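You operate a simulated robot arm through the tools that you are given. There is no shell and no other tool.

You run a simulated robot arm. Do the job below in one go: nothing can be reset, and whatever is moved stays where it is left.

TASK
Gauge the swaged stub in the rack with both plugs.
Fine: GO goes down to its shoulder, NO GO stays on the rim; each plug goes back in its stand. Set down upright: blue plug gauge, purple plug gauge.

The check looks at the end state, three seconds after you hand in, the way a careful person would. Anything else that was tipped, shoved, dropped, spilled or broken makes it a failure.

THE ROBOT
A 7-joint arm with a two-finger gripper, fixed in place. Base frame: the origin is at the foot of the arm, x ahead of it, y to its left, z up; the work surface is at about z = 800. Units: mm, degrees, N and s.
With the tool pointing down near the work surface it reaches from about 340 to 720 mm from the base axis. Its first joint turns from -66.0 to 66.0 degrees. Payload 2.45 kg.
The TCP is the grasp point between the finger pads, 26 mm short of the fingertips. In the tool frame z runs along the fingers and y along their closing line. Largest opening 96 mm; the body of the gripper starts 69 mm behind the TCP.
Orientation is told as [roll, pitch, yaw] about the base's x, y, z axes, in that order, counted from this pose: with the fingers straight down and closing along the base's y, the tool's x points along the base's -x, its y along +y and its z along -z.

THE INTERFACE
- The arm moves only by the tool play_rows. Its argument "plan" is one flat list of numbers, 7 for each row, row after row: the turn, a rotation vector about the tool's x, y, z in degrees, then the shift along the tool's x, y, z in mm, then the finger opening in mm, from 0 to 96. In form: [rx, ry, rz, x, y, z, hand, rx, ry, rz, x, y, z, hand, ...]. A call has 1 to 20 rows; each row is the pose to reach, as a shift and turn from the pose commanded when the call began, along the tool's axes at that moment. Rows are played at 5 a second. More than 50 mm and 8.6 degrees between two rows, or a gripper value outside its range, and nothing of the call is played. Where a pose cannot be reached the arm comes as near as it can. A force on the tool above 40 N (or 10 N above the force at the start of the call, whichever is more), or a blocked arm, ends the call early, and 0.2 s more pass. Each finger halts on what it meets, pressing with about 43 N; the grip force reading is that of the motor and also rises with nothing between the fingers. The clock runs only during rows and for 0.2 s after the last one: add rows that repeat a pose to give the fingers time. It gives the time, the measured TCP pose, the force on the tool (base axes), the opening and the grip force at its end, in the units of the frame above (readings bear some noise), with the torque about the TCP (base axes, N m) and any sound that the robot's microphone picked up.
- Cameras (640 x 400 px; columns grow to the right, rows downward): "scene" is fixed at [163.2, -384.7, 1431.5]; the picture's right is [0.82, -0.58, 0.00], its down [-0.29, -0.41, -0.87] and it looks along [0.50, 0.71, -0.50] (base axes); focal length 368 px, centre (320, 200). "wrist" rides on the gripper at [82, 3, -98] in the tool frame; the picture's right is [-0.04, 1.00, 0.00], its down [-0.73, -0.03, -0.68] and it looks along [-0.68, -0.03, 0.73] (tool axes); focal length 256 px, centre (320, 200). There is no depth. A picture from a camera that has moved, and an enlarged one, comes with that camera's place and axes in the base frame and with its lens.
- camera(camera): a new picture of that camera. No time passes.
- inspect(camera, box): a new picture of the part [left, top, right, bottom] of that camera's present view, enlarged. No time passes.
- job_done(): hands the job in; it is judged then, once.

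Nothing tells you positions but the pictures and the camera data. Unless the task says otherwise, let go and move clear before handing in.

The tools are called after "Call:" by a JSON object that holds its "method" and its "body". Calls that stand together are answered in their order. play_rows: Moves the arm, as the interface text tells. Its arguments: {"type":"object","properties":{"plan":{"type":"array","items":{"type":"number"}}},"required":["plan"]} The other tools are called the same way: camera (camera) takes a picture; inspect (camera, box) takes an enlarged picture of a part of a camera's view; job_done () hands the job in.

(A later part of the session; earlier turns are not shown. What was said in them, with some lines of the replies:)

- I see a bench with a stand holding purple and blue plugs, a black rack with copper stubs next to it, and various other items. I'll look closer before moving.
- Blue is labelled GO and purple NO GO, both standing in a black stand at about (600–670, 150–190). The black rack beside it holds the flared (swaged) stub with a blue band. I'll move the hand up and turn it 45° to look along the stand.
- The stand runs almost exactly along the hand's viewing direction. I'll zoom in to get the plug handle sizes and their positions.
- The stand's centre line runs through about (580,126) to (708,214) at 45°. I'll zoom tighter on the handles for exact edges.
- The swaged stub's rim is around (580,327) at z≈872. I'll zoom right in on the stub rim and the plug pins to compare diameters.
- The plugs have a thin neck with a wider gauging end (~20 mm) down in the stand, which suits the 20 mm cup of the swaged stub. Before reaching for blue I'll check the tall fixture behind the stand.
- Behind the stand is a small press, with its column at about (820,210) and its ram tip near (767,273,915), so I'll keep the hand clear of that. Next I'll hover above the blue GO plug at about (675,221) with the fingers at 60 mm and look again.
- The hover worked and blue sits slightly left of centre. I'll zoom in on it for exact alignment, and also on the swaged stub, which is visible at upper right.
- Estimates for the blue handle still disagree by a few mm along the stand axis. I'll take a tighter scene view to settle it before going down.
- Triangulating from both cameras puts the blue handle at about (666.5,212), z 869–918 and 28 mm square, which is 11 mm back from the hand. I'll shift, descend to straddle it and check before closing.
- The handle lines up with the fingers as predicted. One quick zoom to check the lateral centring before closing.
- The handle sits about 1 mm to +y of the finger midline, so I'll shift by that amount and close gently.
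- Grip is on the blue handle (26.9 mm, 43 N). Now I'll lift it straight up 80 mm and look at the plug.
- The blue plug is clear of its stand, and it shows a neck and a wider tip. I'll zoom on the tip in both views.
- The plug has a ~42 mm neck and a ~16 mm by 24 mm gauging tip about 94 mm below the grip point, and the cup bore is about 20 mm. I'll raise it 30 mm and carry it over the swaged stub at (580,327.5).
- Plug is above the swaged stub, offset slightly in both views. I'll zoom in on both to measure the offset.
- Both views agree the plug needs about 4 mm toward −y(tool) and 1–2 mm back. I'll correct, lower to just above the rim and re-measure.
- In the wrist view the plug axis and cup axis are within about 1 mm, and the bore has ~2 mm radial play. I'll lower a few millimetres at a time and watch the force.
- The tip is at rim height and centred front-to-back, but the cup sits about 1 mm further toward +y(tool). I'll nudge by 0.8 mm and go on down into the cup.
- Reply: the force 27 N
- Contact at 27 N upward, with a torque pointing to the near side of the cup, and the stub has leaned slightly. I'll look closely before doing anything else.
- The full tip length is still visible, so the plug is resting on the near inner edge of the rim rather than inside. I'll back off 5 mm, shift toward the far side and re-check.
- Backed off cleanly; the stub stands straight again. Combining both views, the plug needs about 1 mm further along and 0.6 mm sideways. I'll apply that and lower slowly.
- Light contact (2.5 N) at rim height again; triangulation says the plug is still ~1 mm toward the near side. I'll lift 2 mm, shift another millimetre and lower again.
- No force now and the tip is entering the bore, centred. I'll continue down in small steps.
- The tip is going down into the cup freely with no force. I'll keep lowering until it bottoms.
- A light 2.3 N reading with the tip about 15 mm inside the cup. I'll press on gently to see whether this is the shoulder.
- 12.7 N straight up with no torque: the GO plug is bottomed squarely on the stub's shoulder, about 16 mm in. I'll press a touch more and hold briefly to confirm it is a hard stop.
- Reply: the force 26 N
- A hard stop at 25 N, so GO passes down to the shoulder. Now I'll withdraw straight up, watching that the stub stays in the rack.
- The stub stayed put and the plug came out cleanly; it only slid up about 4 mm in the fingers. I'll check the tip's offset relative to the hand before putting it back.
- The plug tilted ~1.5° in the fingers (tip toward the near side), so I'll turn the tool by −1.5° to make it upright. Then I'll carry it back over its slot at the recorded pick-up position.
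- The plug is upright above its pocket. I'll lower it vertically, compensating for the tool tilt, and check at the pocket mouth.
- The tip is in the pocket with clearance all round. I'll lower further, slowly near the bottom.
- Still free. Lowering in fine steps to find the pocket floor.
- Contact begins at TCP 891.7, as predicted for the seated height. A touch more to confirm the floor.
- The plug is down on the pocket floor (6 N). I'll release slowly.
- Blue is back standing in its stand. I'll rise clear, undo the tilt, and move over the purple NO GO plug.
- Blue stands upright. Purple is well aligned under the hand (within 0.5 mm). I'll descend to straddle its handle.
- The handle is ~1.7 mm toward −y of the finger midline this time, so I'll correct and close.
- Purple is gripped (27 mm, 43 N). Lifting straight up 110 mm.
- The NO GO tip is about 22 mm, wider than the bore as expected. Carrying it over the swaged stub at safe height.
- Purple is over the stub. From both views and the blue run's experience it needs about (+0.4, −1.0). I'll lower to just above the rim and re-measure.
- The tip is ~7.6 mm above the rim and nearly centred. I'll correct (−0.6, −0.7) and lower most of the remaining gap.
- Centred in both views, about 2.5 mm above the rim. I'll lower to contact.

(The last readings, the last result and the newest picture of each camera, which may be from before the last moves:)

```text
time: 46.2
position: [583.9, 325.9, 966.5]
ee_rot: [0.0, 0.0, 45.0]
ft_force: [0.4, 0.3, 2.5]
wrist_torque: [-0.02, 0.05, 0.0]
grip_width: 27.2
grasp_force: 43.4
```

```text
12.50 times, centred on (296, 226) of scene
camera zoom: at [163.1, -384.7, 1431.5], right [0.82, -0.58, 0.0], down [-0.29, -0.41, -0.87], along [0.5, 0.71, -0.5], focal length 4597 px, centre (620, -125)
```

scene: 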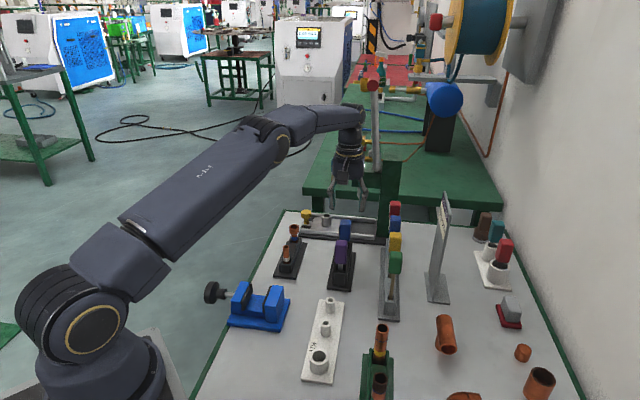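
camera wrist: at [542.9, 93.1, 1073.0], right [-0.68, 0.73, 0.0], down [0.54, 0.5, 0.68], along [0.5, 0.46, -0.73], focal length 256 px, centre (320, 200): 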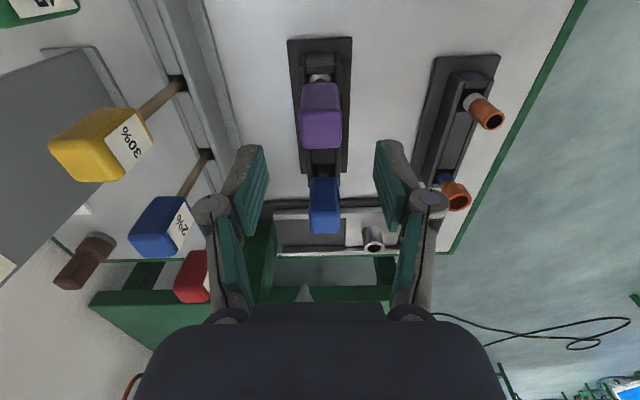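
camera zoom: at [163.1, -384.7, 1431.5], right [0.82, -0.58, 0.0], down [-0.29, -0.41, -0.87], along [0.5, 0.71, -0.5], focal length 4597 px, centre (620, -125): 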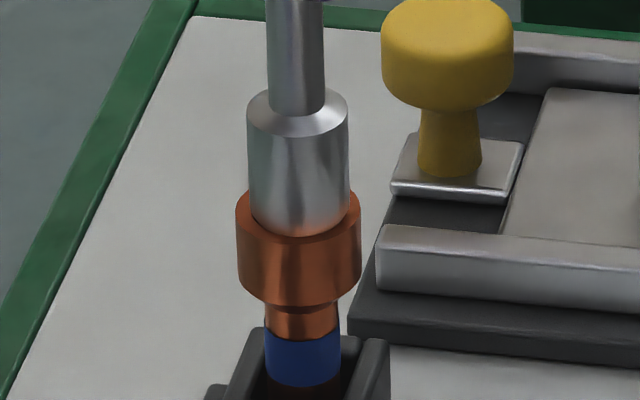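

Contact on the rim. A gentle firm press to confirm NO GO does not enter.

Call:
{"method": "play_rows", "body": {"plan": [0, 0, 0, 0, 0, 0.5, 18, 0, 0, 0, 0, 0, 0.5, 18, 0, 0, 0, 0, 0, 0.5, 18]}}

Call:
{"method": "inspect", "body": {"camera": "wrist", "box": [302, 80, 342, 125]}}

Call:
{"method": "inspect", "body": {"camera": "scene", "box": [286, 210, 306, 242]}}

```text
time: 47.0
position: [581.3, 326.3, 966.6]
ee_rot: [0.0, -0.1, 45.0]
ft_force: [0.8, -0.9, 7.8]
wrist_torque: [-0.15, -0.04, -0.03]
grip_width: 27.0
grasp_force: 43.0
```

```text
8.89 times, centred on (322, 102) of wrist
camera zoom: at [522.5, 269.3, 1064.9], right [-0.68, 0.73, 0.0], down [0.54, 0.5, 0.68], along [0.5, 0.46, -0.73], focal length 2276 px, centre (302, 1067)
```

zoom: 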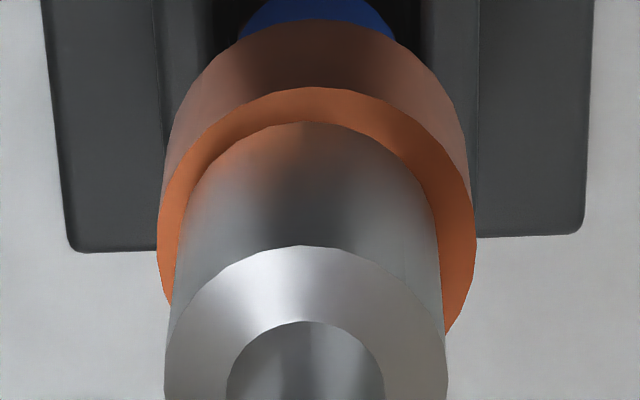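

```text
12.50 times, centred on (296, 226) of scene
camera zoom: at [163.0, -384.8, 1431.5], right [0.82, -0.58, 0.0], down [-0.29, -0.41, -0.87], along [0.5, 0.71, -0.5], focal length 4597 px, centre (620, -125)
```

zoom: 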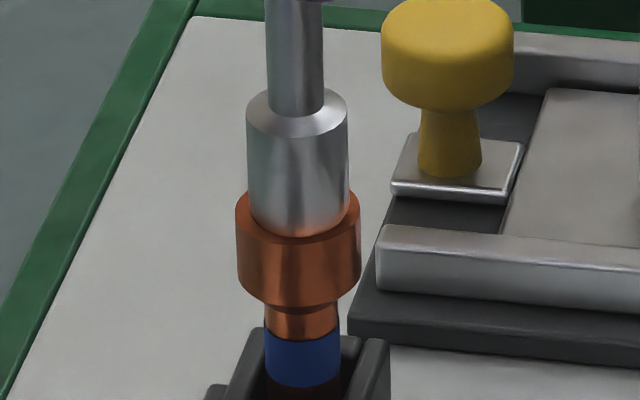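

NO GO sits on the rim at 7.8 N and does not enter. One slightly firmer press (same spot) to be certain.

Call:
{"method": "play_rows", "body": {"plan": [0, 0, 0, 0, 0, 0.4, 18, 0, 0, 0, 0, 0, 0.4, 18, 0, 0, 0, 0, 0, 0.4, 18]}}

```text
time: 47.8
position: [583.3, 325.2, 966.1]
ee_rot: [0.0, -0.1, 45.0]
ft_force: [-0.4, -0.4, 14.9]
wrist_torque: [-0.15, 0.09, -0.01]
grip_width: 27.1
grasp_force: 43.1
```

NO GO stays on the rim at 15 N, so the gauging is complete and fine. I'll lift straight off and check purple's seat in the fingers.

Call:
{"method": "play_rows", "body": {"plan": [0, 0, 0, 0, 0, -2, 18, 0, 0, 0, 0, 0, -6, 18, 0, 0, 0, 0, 0, -14, 18, 0, 0, 0, 0, 0, -26, 18, 0, 0, 0, 0, 0, -38, 18, 0, 0, 0, 0, 0, -41.6, 18, 0, 0, 0, 0, 0, -41.6, 18]}}

Call:
{"method": "inspect", "body": {"camera": "wrist", "box": [290, 60, 350, 140]}}

Call:
{"method": "inspect", "body": {"camera": "wrist", "box": [250, 100, 400, 260]}}

Call:
{"method": "inspect", "body": {"camera": "scene", "box": [270, 185, 350, 285]}}

```text
time: 49.4
position: [583.1, 324.8, 1007.1]
ee_rot: [0.0, 0.0, 45.1]
ft_force: [0.3, -0.2, -0.5]
wrist_torque: [0.0, 0.02, 0.0]
grip_width: 27.0
grasp_force: 42.6
```

```text
5.00 times, centred on (320, 100) of wrist
camera zoom: at [523.2, 269.5, 1105.2], right [-0.68, 0.73, 0.0], down [0.54, 0.5, 0.68], along [0.5, 0.46, -0.73], focal length 1280 px, centre (320, 700)
```

zoom: 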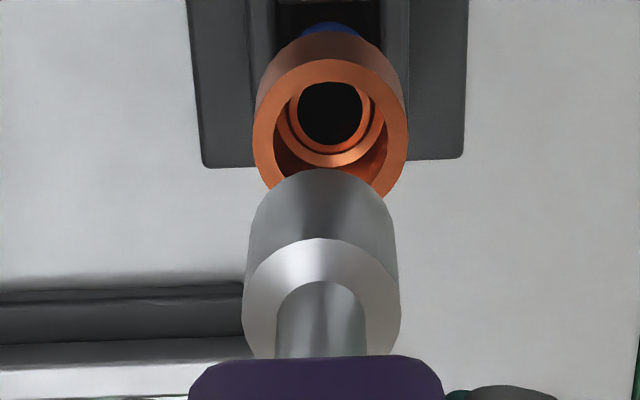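

```text
2.50 times, centred on (325, 180) of wrist
camera zoom: at [523.2, 269.5, 1105.2], right [-0.68, 0.73, 0.0], down [0.54, 0.5, 0.68], along [0.5, 0.46, -0.73], focal length 640 px, centre (308, 250)
```

zoom: 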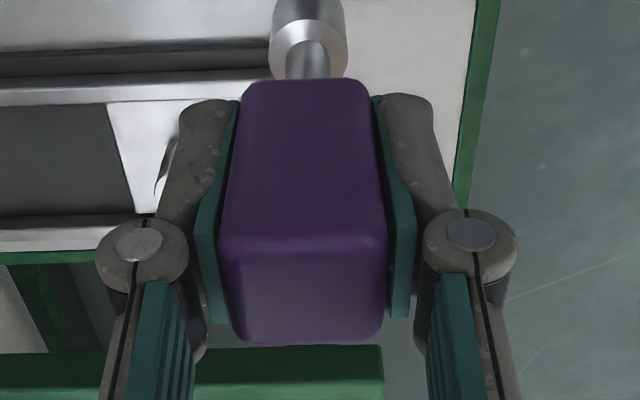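

```text
4.00 times, centred on (310, 235) of scene
camera zoom: at [163.2, -384.7, 1431.5], right [0.82, -0.58, 0.0], down [-0.29, -0.41, -0.87], along [0.5, 0.71, -0.5], focal length 1471 px, centre (360, 60)
```

zoom: 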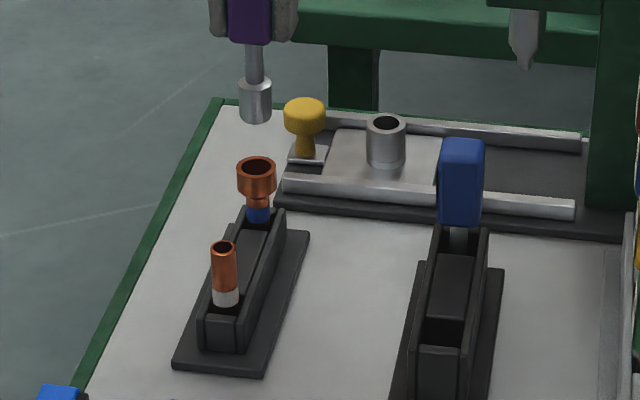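

No slip this time and the stub stands upright. Carrying purple back over its slot and partway down for a visual check.

Call:
{"method": "play_rows", "body": {"plan": [0, 0, 0, 8, -10, 0, 18, 0, 0, 0, 24, -30, 0, 18, 0, 0, 0, 44, -56, 0, 18, 0, 0, 0, 64, -82, 0, 18, 0, 0, 0, 84, -107, 0, 18, 0, 0, 0, 100, -127, 0, 18, 0, 0, 0, 108, -137, 0, 18, 0, 0, 0, 109.7, -139.3, 0, 18, 0, 0, 0, 109.7, -139.3, 15, 18, 0, 0, 0, 109.7, -139.3, 32, 18, 0, 0, 0, 109.7, -139.3, 46, 18, 0, 0, 0, 109.7, -139.3, 55, 18, 0, 0, 0, 109.7, -139.3, 55, 18]}}

Call:
{"method": "inspect", "body": {"camera": "wrist", "box": [280, 40, 360, 150]}}

Call:
{"method": "inspect", "body": {"camera": "scene", "box": [320, 205, 370, 295]}}

```text
time: 52.2
position: [604.7, 150.5, 953.4]
ee_rot: [0.0, 0.1, 45.0]
ft_force: [-0.3, -0.6, -0.7]
wrist_torque: [0.02, 0.01, -0.03]
grip_width: 27.4
grasp_force: 42.3
```

```text
3.64 times, centred on (320, 95) of wrist
camera zoom: at [544.6, 94.6, 1050.9], right [-0.68, 0.73, 0.0], down [0.54, 0.5, 0.68], along [0.5, 0.46, -0.73], focal length 931 px, centre (320, 582)
```

zoom: 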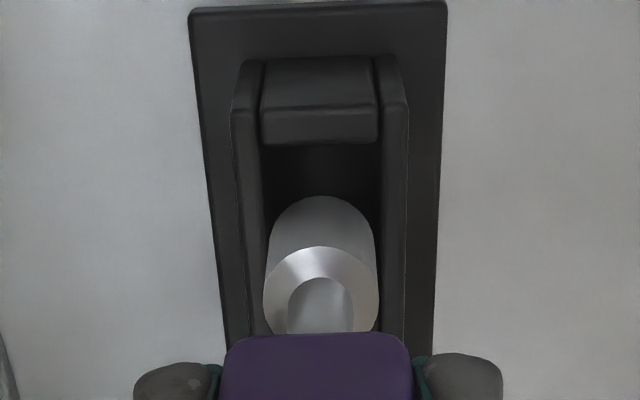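

```text
4.44 times, centred on (345, 250) of scene
camera zoom: at [163.2, -384.7, 1431.5], right [0.82, -0.58, 0.0], down [-0.29, -0.41, -0.87], along [0.5, 0.71, -0.5], focal length 1634 px, centre (209, -22)
```

zoom: 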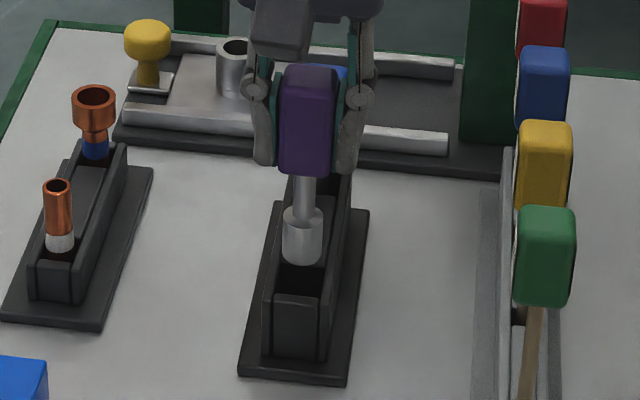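

Over the slot again. I'll zoom in on the pocket edges to check fore-aft alignment before lowering, as clearance there is under 2 mm.

Call:
{"method": "inspect", "body": {"camera": "wrist", "box": [295, 50, 345, 120]}}

Call:
{"method": "inspect", "body": {"camera": "scene", "box": [330, 240, 355, 285]}}

```text
5.71 times, centred on (320, 85) of wrist
camera zoom: at [544.6, 94.6, 1050.9], right [-0.68, 0.73, 0.0], down [0.54, 0.5, 0.68], along [0.5, 0.46, -0.73], focal length 1463 px, centre (320, 857)
```

zoom: 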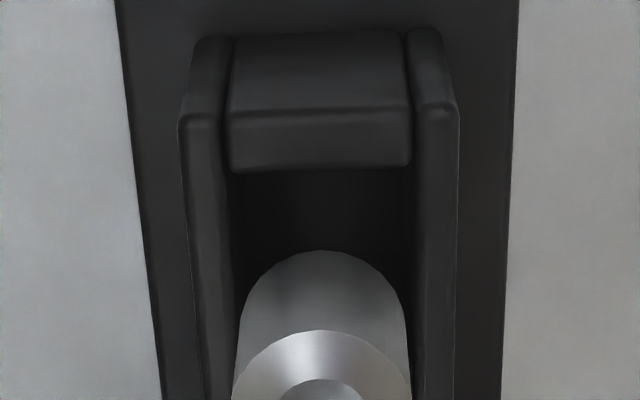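

```text
8.89 times, centred on (342, 262) of scene
camera zoom: at [163.2, -384.7, 1431.5], right [0.82, -0.58, 0.0], down [-0.29, -0.41, -0.87], along [0.5, 0.71, -0.5], focal length 3269 px, centre (120, -356)
```

zoom: 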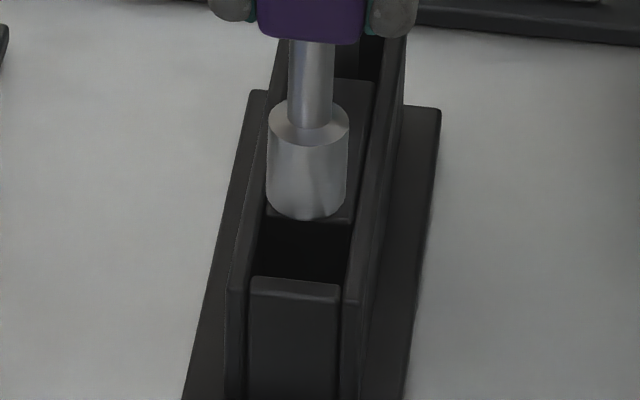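

Compared with the pick-up views, the hand is now ~2 mm too far along the stand. I'll correct (+2.0, −0.3) and lower to just above the pocket.

Call:
{"method": "play_rows", "body": {"plan": [0, 0, 0, 1, -0.2, 0, 18, 0, 0, 0, 2, -0.3, 0, 18, 0, 0, 0, 2, -0.3, 5, 18, 0, 0, 0, 2, -0.3, 10, 18, 0, 0, 0, 2, -0.3, 10, 18]}}

Call:
{"method": "inspect", "body": {"camera": "wrist", "box": [295, 50, 345, 120]}}

Call:
{"method": "inspect", "body": {"camera": "scene", "box": [330, 240, 355, 285]}}

```text
time: 53.4
position: [603.2, 148.2, 943.0]
ee_rot: [0.0, 0.1, 44.9]
ft_force: [0.5, 0.9, -0.7]
wrist_torque: [0.0, -0.03, -0.02]
grip_width: 26.8
grasp_force: 43.1
```

```text
5.71 times, centred on (320, 85) of wrist
camera zoom: at [543.3, 92.2, 1040.5], right [-0.68, 0.73, 0.0], down [0.54, 0.5, 0.68], along [0.5, 0.46, -0.73], focal length 1463 px, centre (320, 857)
```

zoom: 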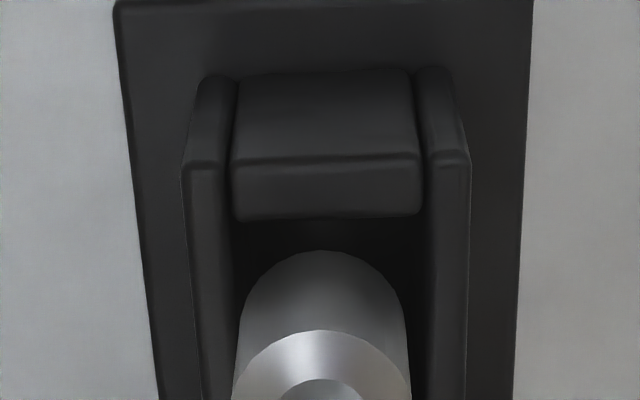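

```text
8.89 times, centred on (342, 262) of scene
camera zoom: at [163.2, -384.7, 1431.5], right [0.82, -0.58, 0.0], down [-0.29, -0.41, -0.87], along [0.5, 0.71, -0.5], focal length 3269 px, centre (120, -356)
```

zoom: 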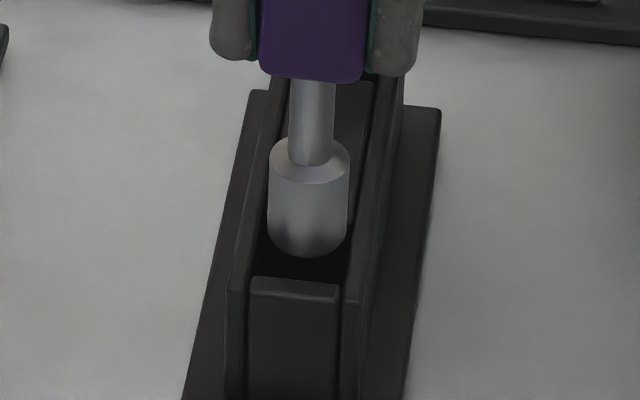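

Now the plug is ~1 mm too near and ~1 mm to the −y side of the pocket centre; both views agree. I'll correct and lower to the pocket mouth.

Call:
{"method": "play_rows", "body": {"plan": [0, 0, 0, -1, 0.9, 0, 18, 0, 0, 0, -1, 0.9, 3, 18, 0, 0, 0, -1, 0.9, 6, 18, 0, 0, 0, -1, 0.9, 6, 18]}}

Call:
{"method": "inspect", "body": {"camera": "wrist", "box": [295, 50, 345, 120]}}

Call:
{"method": "inspect", "body": {"camera": "scene", "box": [330, 240, 355, 285]}}

```text
time: 54.4
position: [602.2, 149.9, 936.5]
ee_rot: [0.0, 0.0, 45.0]
ft_force: [0.2, -0.1, -1.9]
wrist_torque: [0.02, -0.02, 0.03]
grip_width: 26.8
grasp_force: 42.7
```

```text
5.71 times, centred on (320, 85) of wrist
camera zoom: at [543.2, 93.7, 1034.6], right [-0.68, 0.73, 0.0], down [0.54, 0.5, 0.68], along [0.5, 0.46, -0.73], focal length 1463 px, centre (320, 857)
```

zoom: 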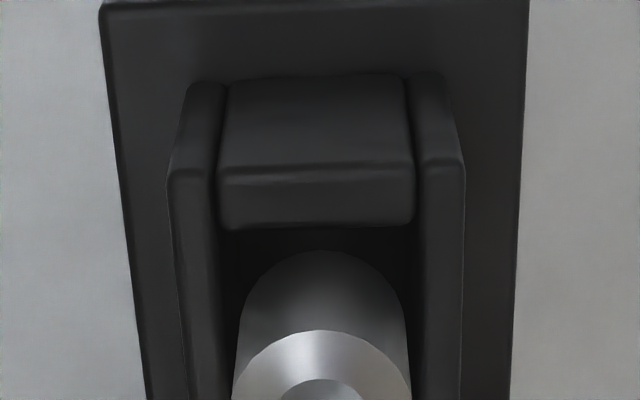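

```text
8.89 times, centred on (342, 262) of scene
camera zoom: at [163.2, -384.7, 1431.5], right [0.82, -0.58, 0.0], down [-0.29, -0.41, -0.87], along [0.5, 0.71, -0.5], focal length 3269 px, centre (120, -356)
```

zoom: 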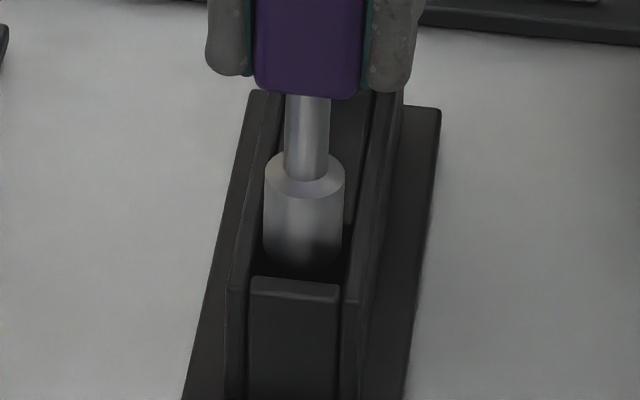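

Well centred now in both views. Lowering into the pocket in steps.

Call:
{"method": "play_rows", "body": {"plan": [0, 0, 0, -0.5, -0.2, 2, 18, 0, 0, 0, -0.5, -0.2, 4, 18, 0, 0, 0, -0.5, -0.2, 6, 18, 0, 0, 0, -0.5, -0.2, 9, 18, 0, 0, 0, -0.5, -0.2, 12, 18]}}

Call:
{"method": "inspect", "body": {"camera": "wrist", "box": [295, 60, 345, 130]}}

Call:
{"method": "inspect", "body": {"camera": "scene", "box": [330, 240, 355, 285]}}

```text
time: 55.6
position: [603.1, 149.2, 924.2]
ee_rot: [0.0, 0.0, 45.0]
ft_force: [-0.6, -0.4, -1.4]
wrist_torque: [0.0, 0.03, 0.0]
grip_width: 26.7
grasp_force: 43.3
```

```text
5.71 times, centred on (320, 95) of wrist
camera zoom: at [543.7, 93.4, 1022.5], right [-0.68, 0.73, 0.0], down [0.54, 0.5, 0.68], along [0.5, 0.46, -0.73], focal length 1463 px, centre (320, 800)
```

zoom: 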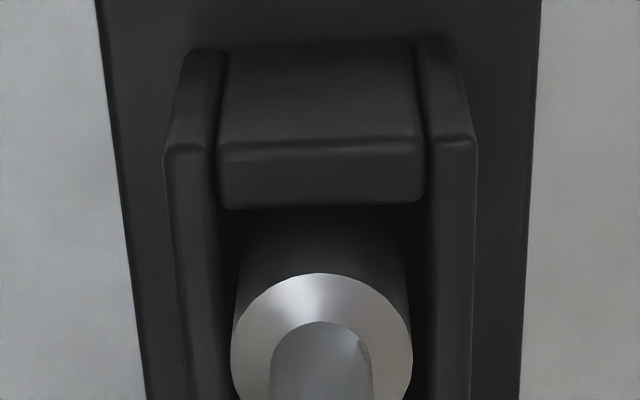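

```text
8.89 times, centred on (342, 262) of scene
camera zoom: at [163.2, -384.7, 1431.5], right [0.82, -0.58, 0.0], down [-0.29, -0.41, -0.87], along [0.5, 0.71, -0.5], focal length 3269 px, centre (120, -356)
```

zoom: 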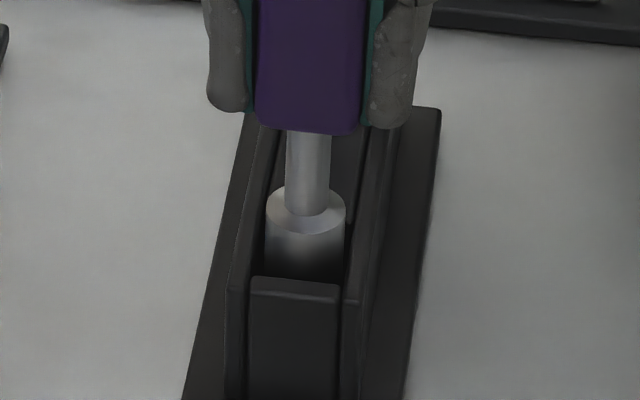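

The tip is in the pocket with no contact. Continuing down.

Call:
{"method": "play_rows", "body": {"plan": [0, 0, 0, 0, 0, 4, 18, 0, 0, 0, 0, 0, 8, 18, 0, 0, 0, 0, 0, 12, 18, 0, 0, 0, 0, 0, 16, 18, 0, 0, 0, 0, 0, 20, 18, 0, 0, 0, 0, 0, 24, 18]}}

Call:
{"method": "inspect", "body": {"camera": "wrist", "box": [250, 80, 400, 260]}}

```text
time: 57.0
position: [603.1, 150.0, 900.0]
ee_rot: [0.0, 0.0, 45.0]
ft_force: [0.0, 0.3, -2.3]
wrist_torque: [-0.01, -0.01, 0.01]
grip_width: 27.0
grasp_force: 43.4
```

```text
2.22 times, centred on (325, 170) of wrist
camera zoom: at [543.6, 93.7, 998.4], right [-0.68, 0.73, 0.0], down [0.54, 0.5, 0.68], along [0.5, 0.46, -0.73], focal length 569 px, centre (309, 267)
```

zoom: 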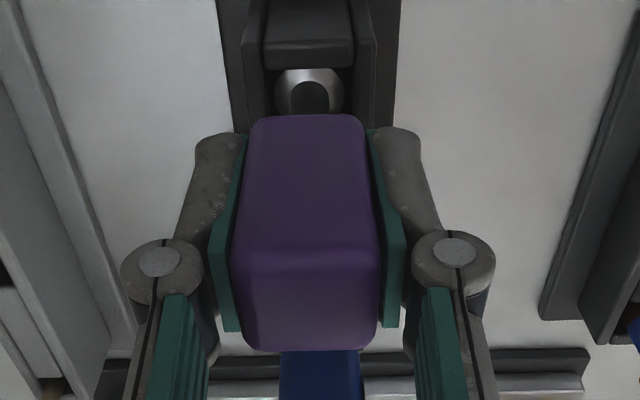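

Call:
{"method": "play_rows", "body": {"plan": [0, 0, 0, 0, 0, 1, 18, 0, 0, 0, 0, 0, 2, 18, 0, 0, 0, 0, 0, 3, 18]}}

```text
time: 57.8
position: [602.9, 149.7, 897.0]
ee_rot: [0.0, 0.0, 45.0]
ft_force: [0.4, 0.1, -0.6]
wrist_torque: [0.0, -0.02, 0.03]
grip_width: 27.1
grasp_force: 43.3
```

No floor yet at 897; the original seat was at about 896. Going on in half-millimetre steps.

Call:
{"method": "play_rows", "body": {"plan": [0, 0, 0, 0, 0, 0.5, 18, 0, 0, 0, 0, 0, 1, 18, 0, 0, 0, 0, 0, 1.2, 18]}}

```text
time: 58.6
position: [602.6, 150.1, 897.3]
ee_rot: [0.1, -0.1, 45.1]
ft_force: [-3.6, -1.0, 12.9]
wrist_torque: [-0.21, 0.29, -0.01]
grip_width: 27.1
grasp_force: 42.8
```

Floor contact at the original seating height. I'll ease off 0.5 mm to relax the load and check before releasing.

Call:
{"method": "play_rows", "body": {"plan": [0, 0, 0, 0, 0, -0.5, 18, 0, 0, 0, 0, 0, -0.5, 18]}}

Call:
{"method": "inspect", "body": {"camera": "scene", "box": [322, 215, 367, 295]}}

Call:
{"method": "inspect", "body": {"camera": "wrist", "box": [250, 80, 400, 260]}}

```text
time: 59.2
position: [603.8, 150.0, 897.1]
ee_rot: [0.1, -0.1, 45.1]
ft_force: [1.4, -0.4, 7.6]
wrist_torque: [-0.06, -0.14, -0.01]
grip_width: 27.0
grasp_force: 42.8
```

```text
5.00 times, centred on (344, 255) of scene
camera zoom: at [163.0, -384.7, 1431.5], right [0.82, -0.58, 0.0], down [-0.29, -0.41, -0.87], along [0.5, 0.71, -0.5], focal length 1839 px, centre (198, -75)
```

zoom: 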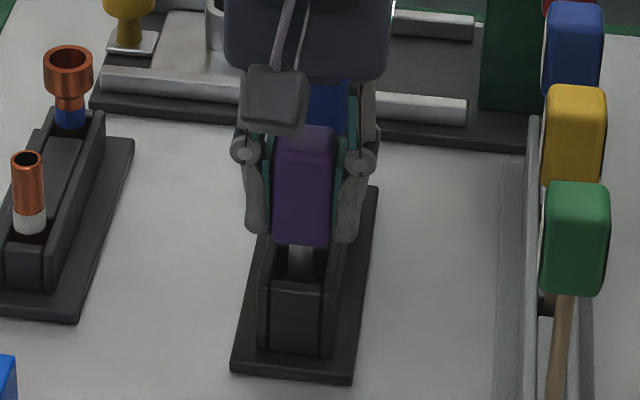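

```text
2.22 times, centred on (325, 170) of wrist
camera zoom: at [543.2, 93.8, 994.9], right [-0.68, 0.73, 0.0], down [0.54, 0.5, 0.68], along [0.5, 0.46, -0.73], focal length 569 px, centre (309, 267)
```

zoom: 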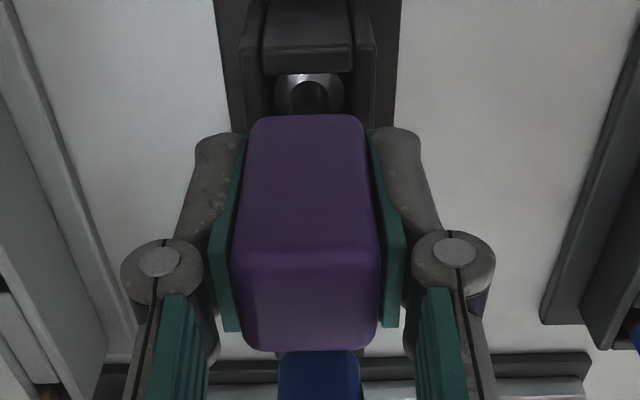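

The handle is at the same pixels as at the start, so it is seated. Releasing slowly.

Call:
{"method": "play_rows", "body": {"plan": [0, 0, 0, 0, 0, 0, 26, 0, 0, 0, 0, 0, 0, 29, 0, 0, 0, 0, 0, 0, 34, 0, 0, 0, 0, 0, 0, 45, 0, 0, 0, 0, 0, 0, 60, 0, 0, 0, 0, 0, 0, 60]}}

Call:
{"method": "inspect", "body": {"camera": "wrist", "box": [250, 80, 400, 260]}}

Call:
{"method": "inspect", "body": {"camera": "scene", "box": [322, 215, 367, 295]}}

```text
time: 60.6
position: [602.8, 150.0, 895.6]
ee_rot: [-0.1, 0.0, 45.1]
ft_force: [0.0, 0.1, 0.2]
wrist_torque: [-0.02, 0.02, 0.02]
grip_width: 59.9
grasp_force: 0.1
```

```text
2.22 times, centred on (325, 170) of wrist
camera zoom: at [543.0, 93.8, 994.8], right [-0.68, 0.73, 0.0], down [0.54, 0.5, 0.68], along [0.5, 0.46, -0.73], focal length 569 px, centre (309, 267)
```

zoom: 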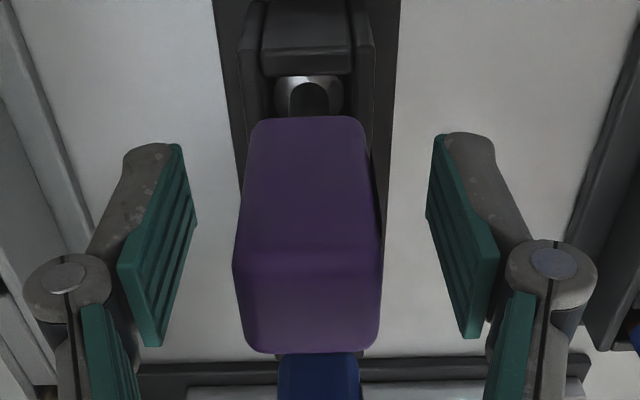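

```text
5.00 times, centred on (344, 255) of scene
camera zoom: at [163.2, -384.7, 1431.5], right [0.82, -0.58, 0.0], down [-0.29, -0.41, -0.87], along [0.5, 0.71, -0.5], focal length 1839 px, centre (198, -75)
```

zoom: 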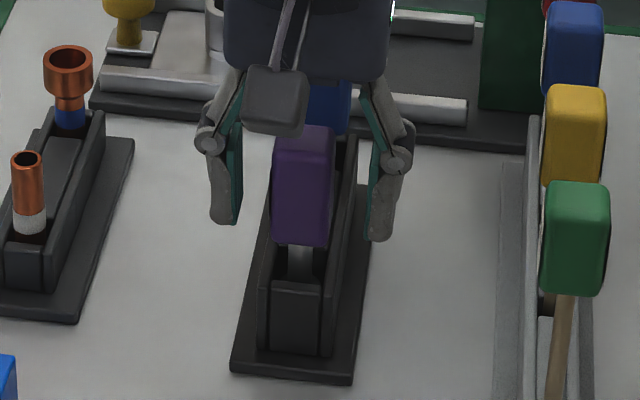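

Purple is standing in its slot and the fingers are clear. I'll rise straight up and back away, then check everything.

Call:
{"method": "play_rows", "body": {"plan": [0, 0, 0, 0, 0, -15, 60, 0, 0, 0, 0, 0, -35, 60, 0, 0, 0, 0, 0, -60, 60, 0, 0, 0, 0, 0, -90, 60, 0, 0, 0, 0, 0, -125, 60, 0, 0, 0, 20, 0, -155, 60, 0, 0, 0, 50, 0, -175, 60, 0, 0, 0, 85, 0, -190, 60, 0, 0, 0, 120, 0, -200, 60, 0, 0, 0, 120, 0, -200, 60]}}

Call:
{"method": "camera", "body": {"camera": "scene"}}

Call:
{"method": "inspect", "body": {"camera": "scene", "box": [260, 190, 420, 300]}}

Call:
{"method": "camera", "body": {"camera": "wrist"}}

```text
time: 62.8
position: [519.2, 66.3, 1095.7]
ee_rot: [-0.1, -0.1, 45.0]
ft_force: [-0.3, -0.5, 0.1]
wrist_torque: [0.04, 0.01, -0.01]
grip_width: 59.9
grasp_force: 0.1
```

```text
taken
```

scene: 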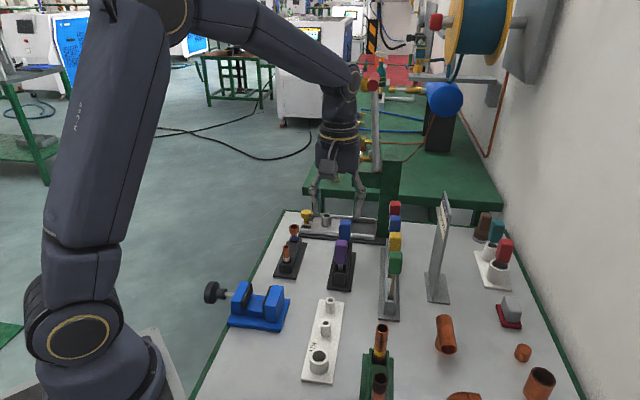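

```text
3.64 times, centred on (340, 245) of scene
camera zoom: at [163.1, -384.7, 1431.5], right [0.82, -0.58, 0.0], down [-0.29, -0.41, -0.87], along [0.5, 0.71, -0.5], focal length 1337 px, centre (247, 36)
```

zoom: 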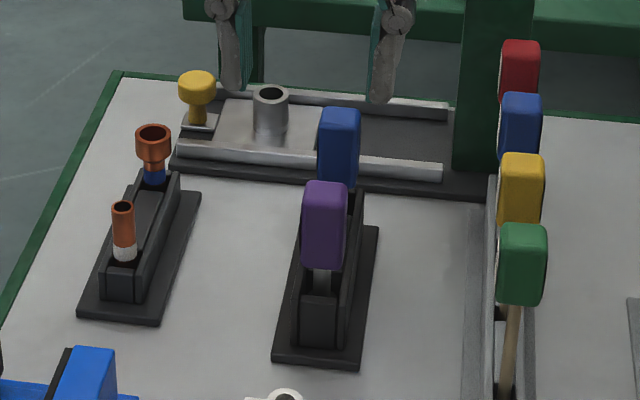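

```text
taken
camera wrist: at [459.7, 9.4, 1194.3], right [-0.68, 0.73, 0.0], down [0.54, 0.5, 0.68], along [0.5, 0.46, -0.73], focal length 256 px, centre (320, 200)
```

wrist: 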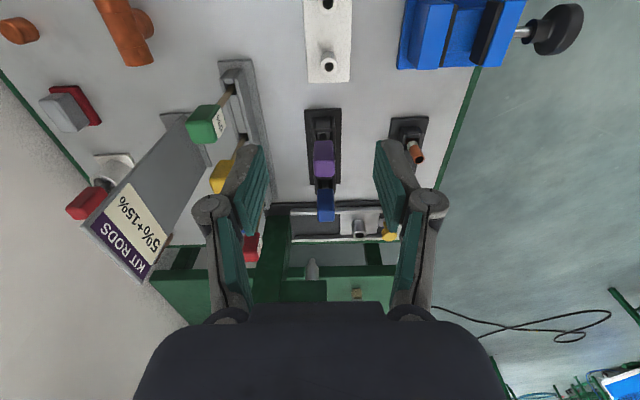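

Blue GO bottomed on the swaged stub's shoulder and purple NO GO stayed on the rim. Both plugs are upright in their stand, the stub is still in the rack, and everything else looks as it did at the start. The hand is clear, so I'm handing in.

Call:
{"method": "job_done", "body": {}}

```text
The job is handed in.
```

I gauged the swaged stub in the black rack with both plugs, and it reads fine. The job is handed in; I haven't seen the check's result.

- **GO (blue):** it went about 16–17 mm into the cup and stopped hard on the stub's shoulder, at about 25 N with almost no side load. On the way in it first caught the near edge of the rim and leaned the stub slightly. I backed off, the stub stood straight again, and the second entry was clean.
- **NO GO (purple):** it sat on the rim and did not enter when pressed with about 15 N.
- **End state:** both plugs are back in their own slots, upright and released. The stub is still upright in the rack, nothing else looks moved against the starting pictures, and the hand is clear of the bench items.
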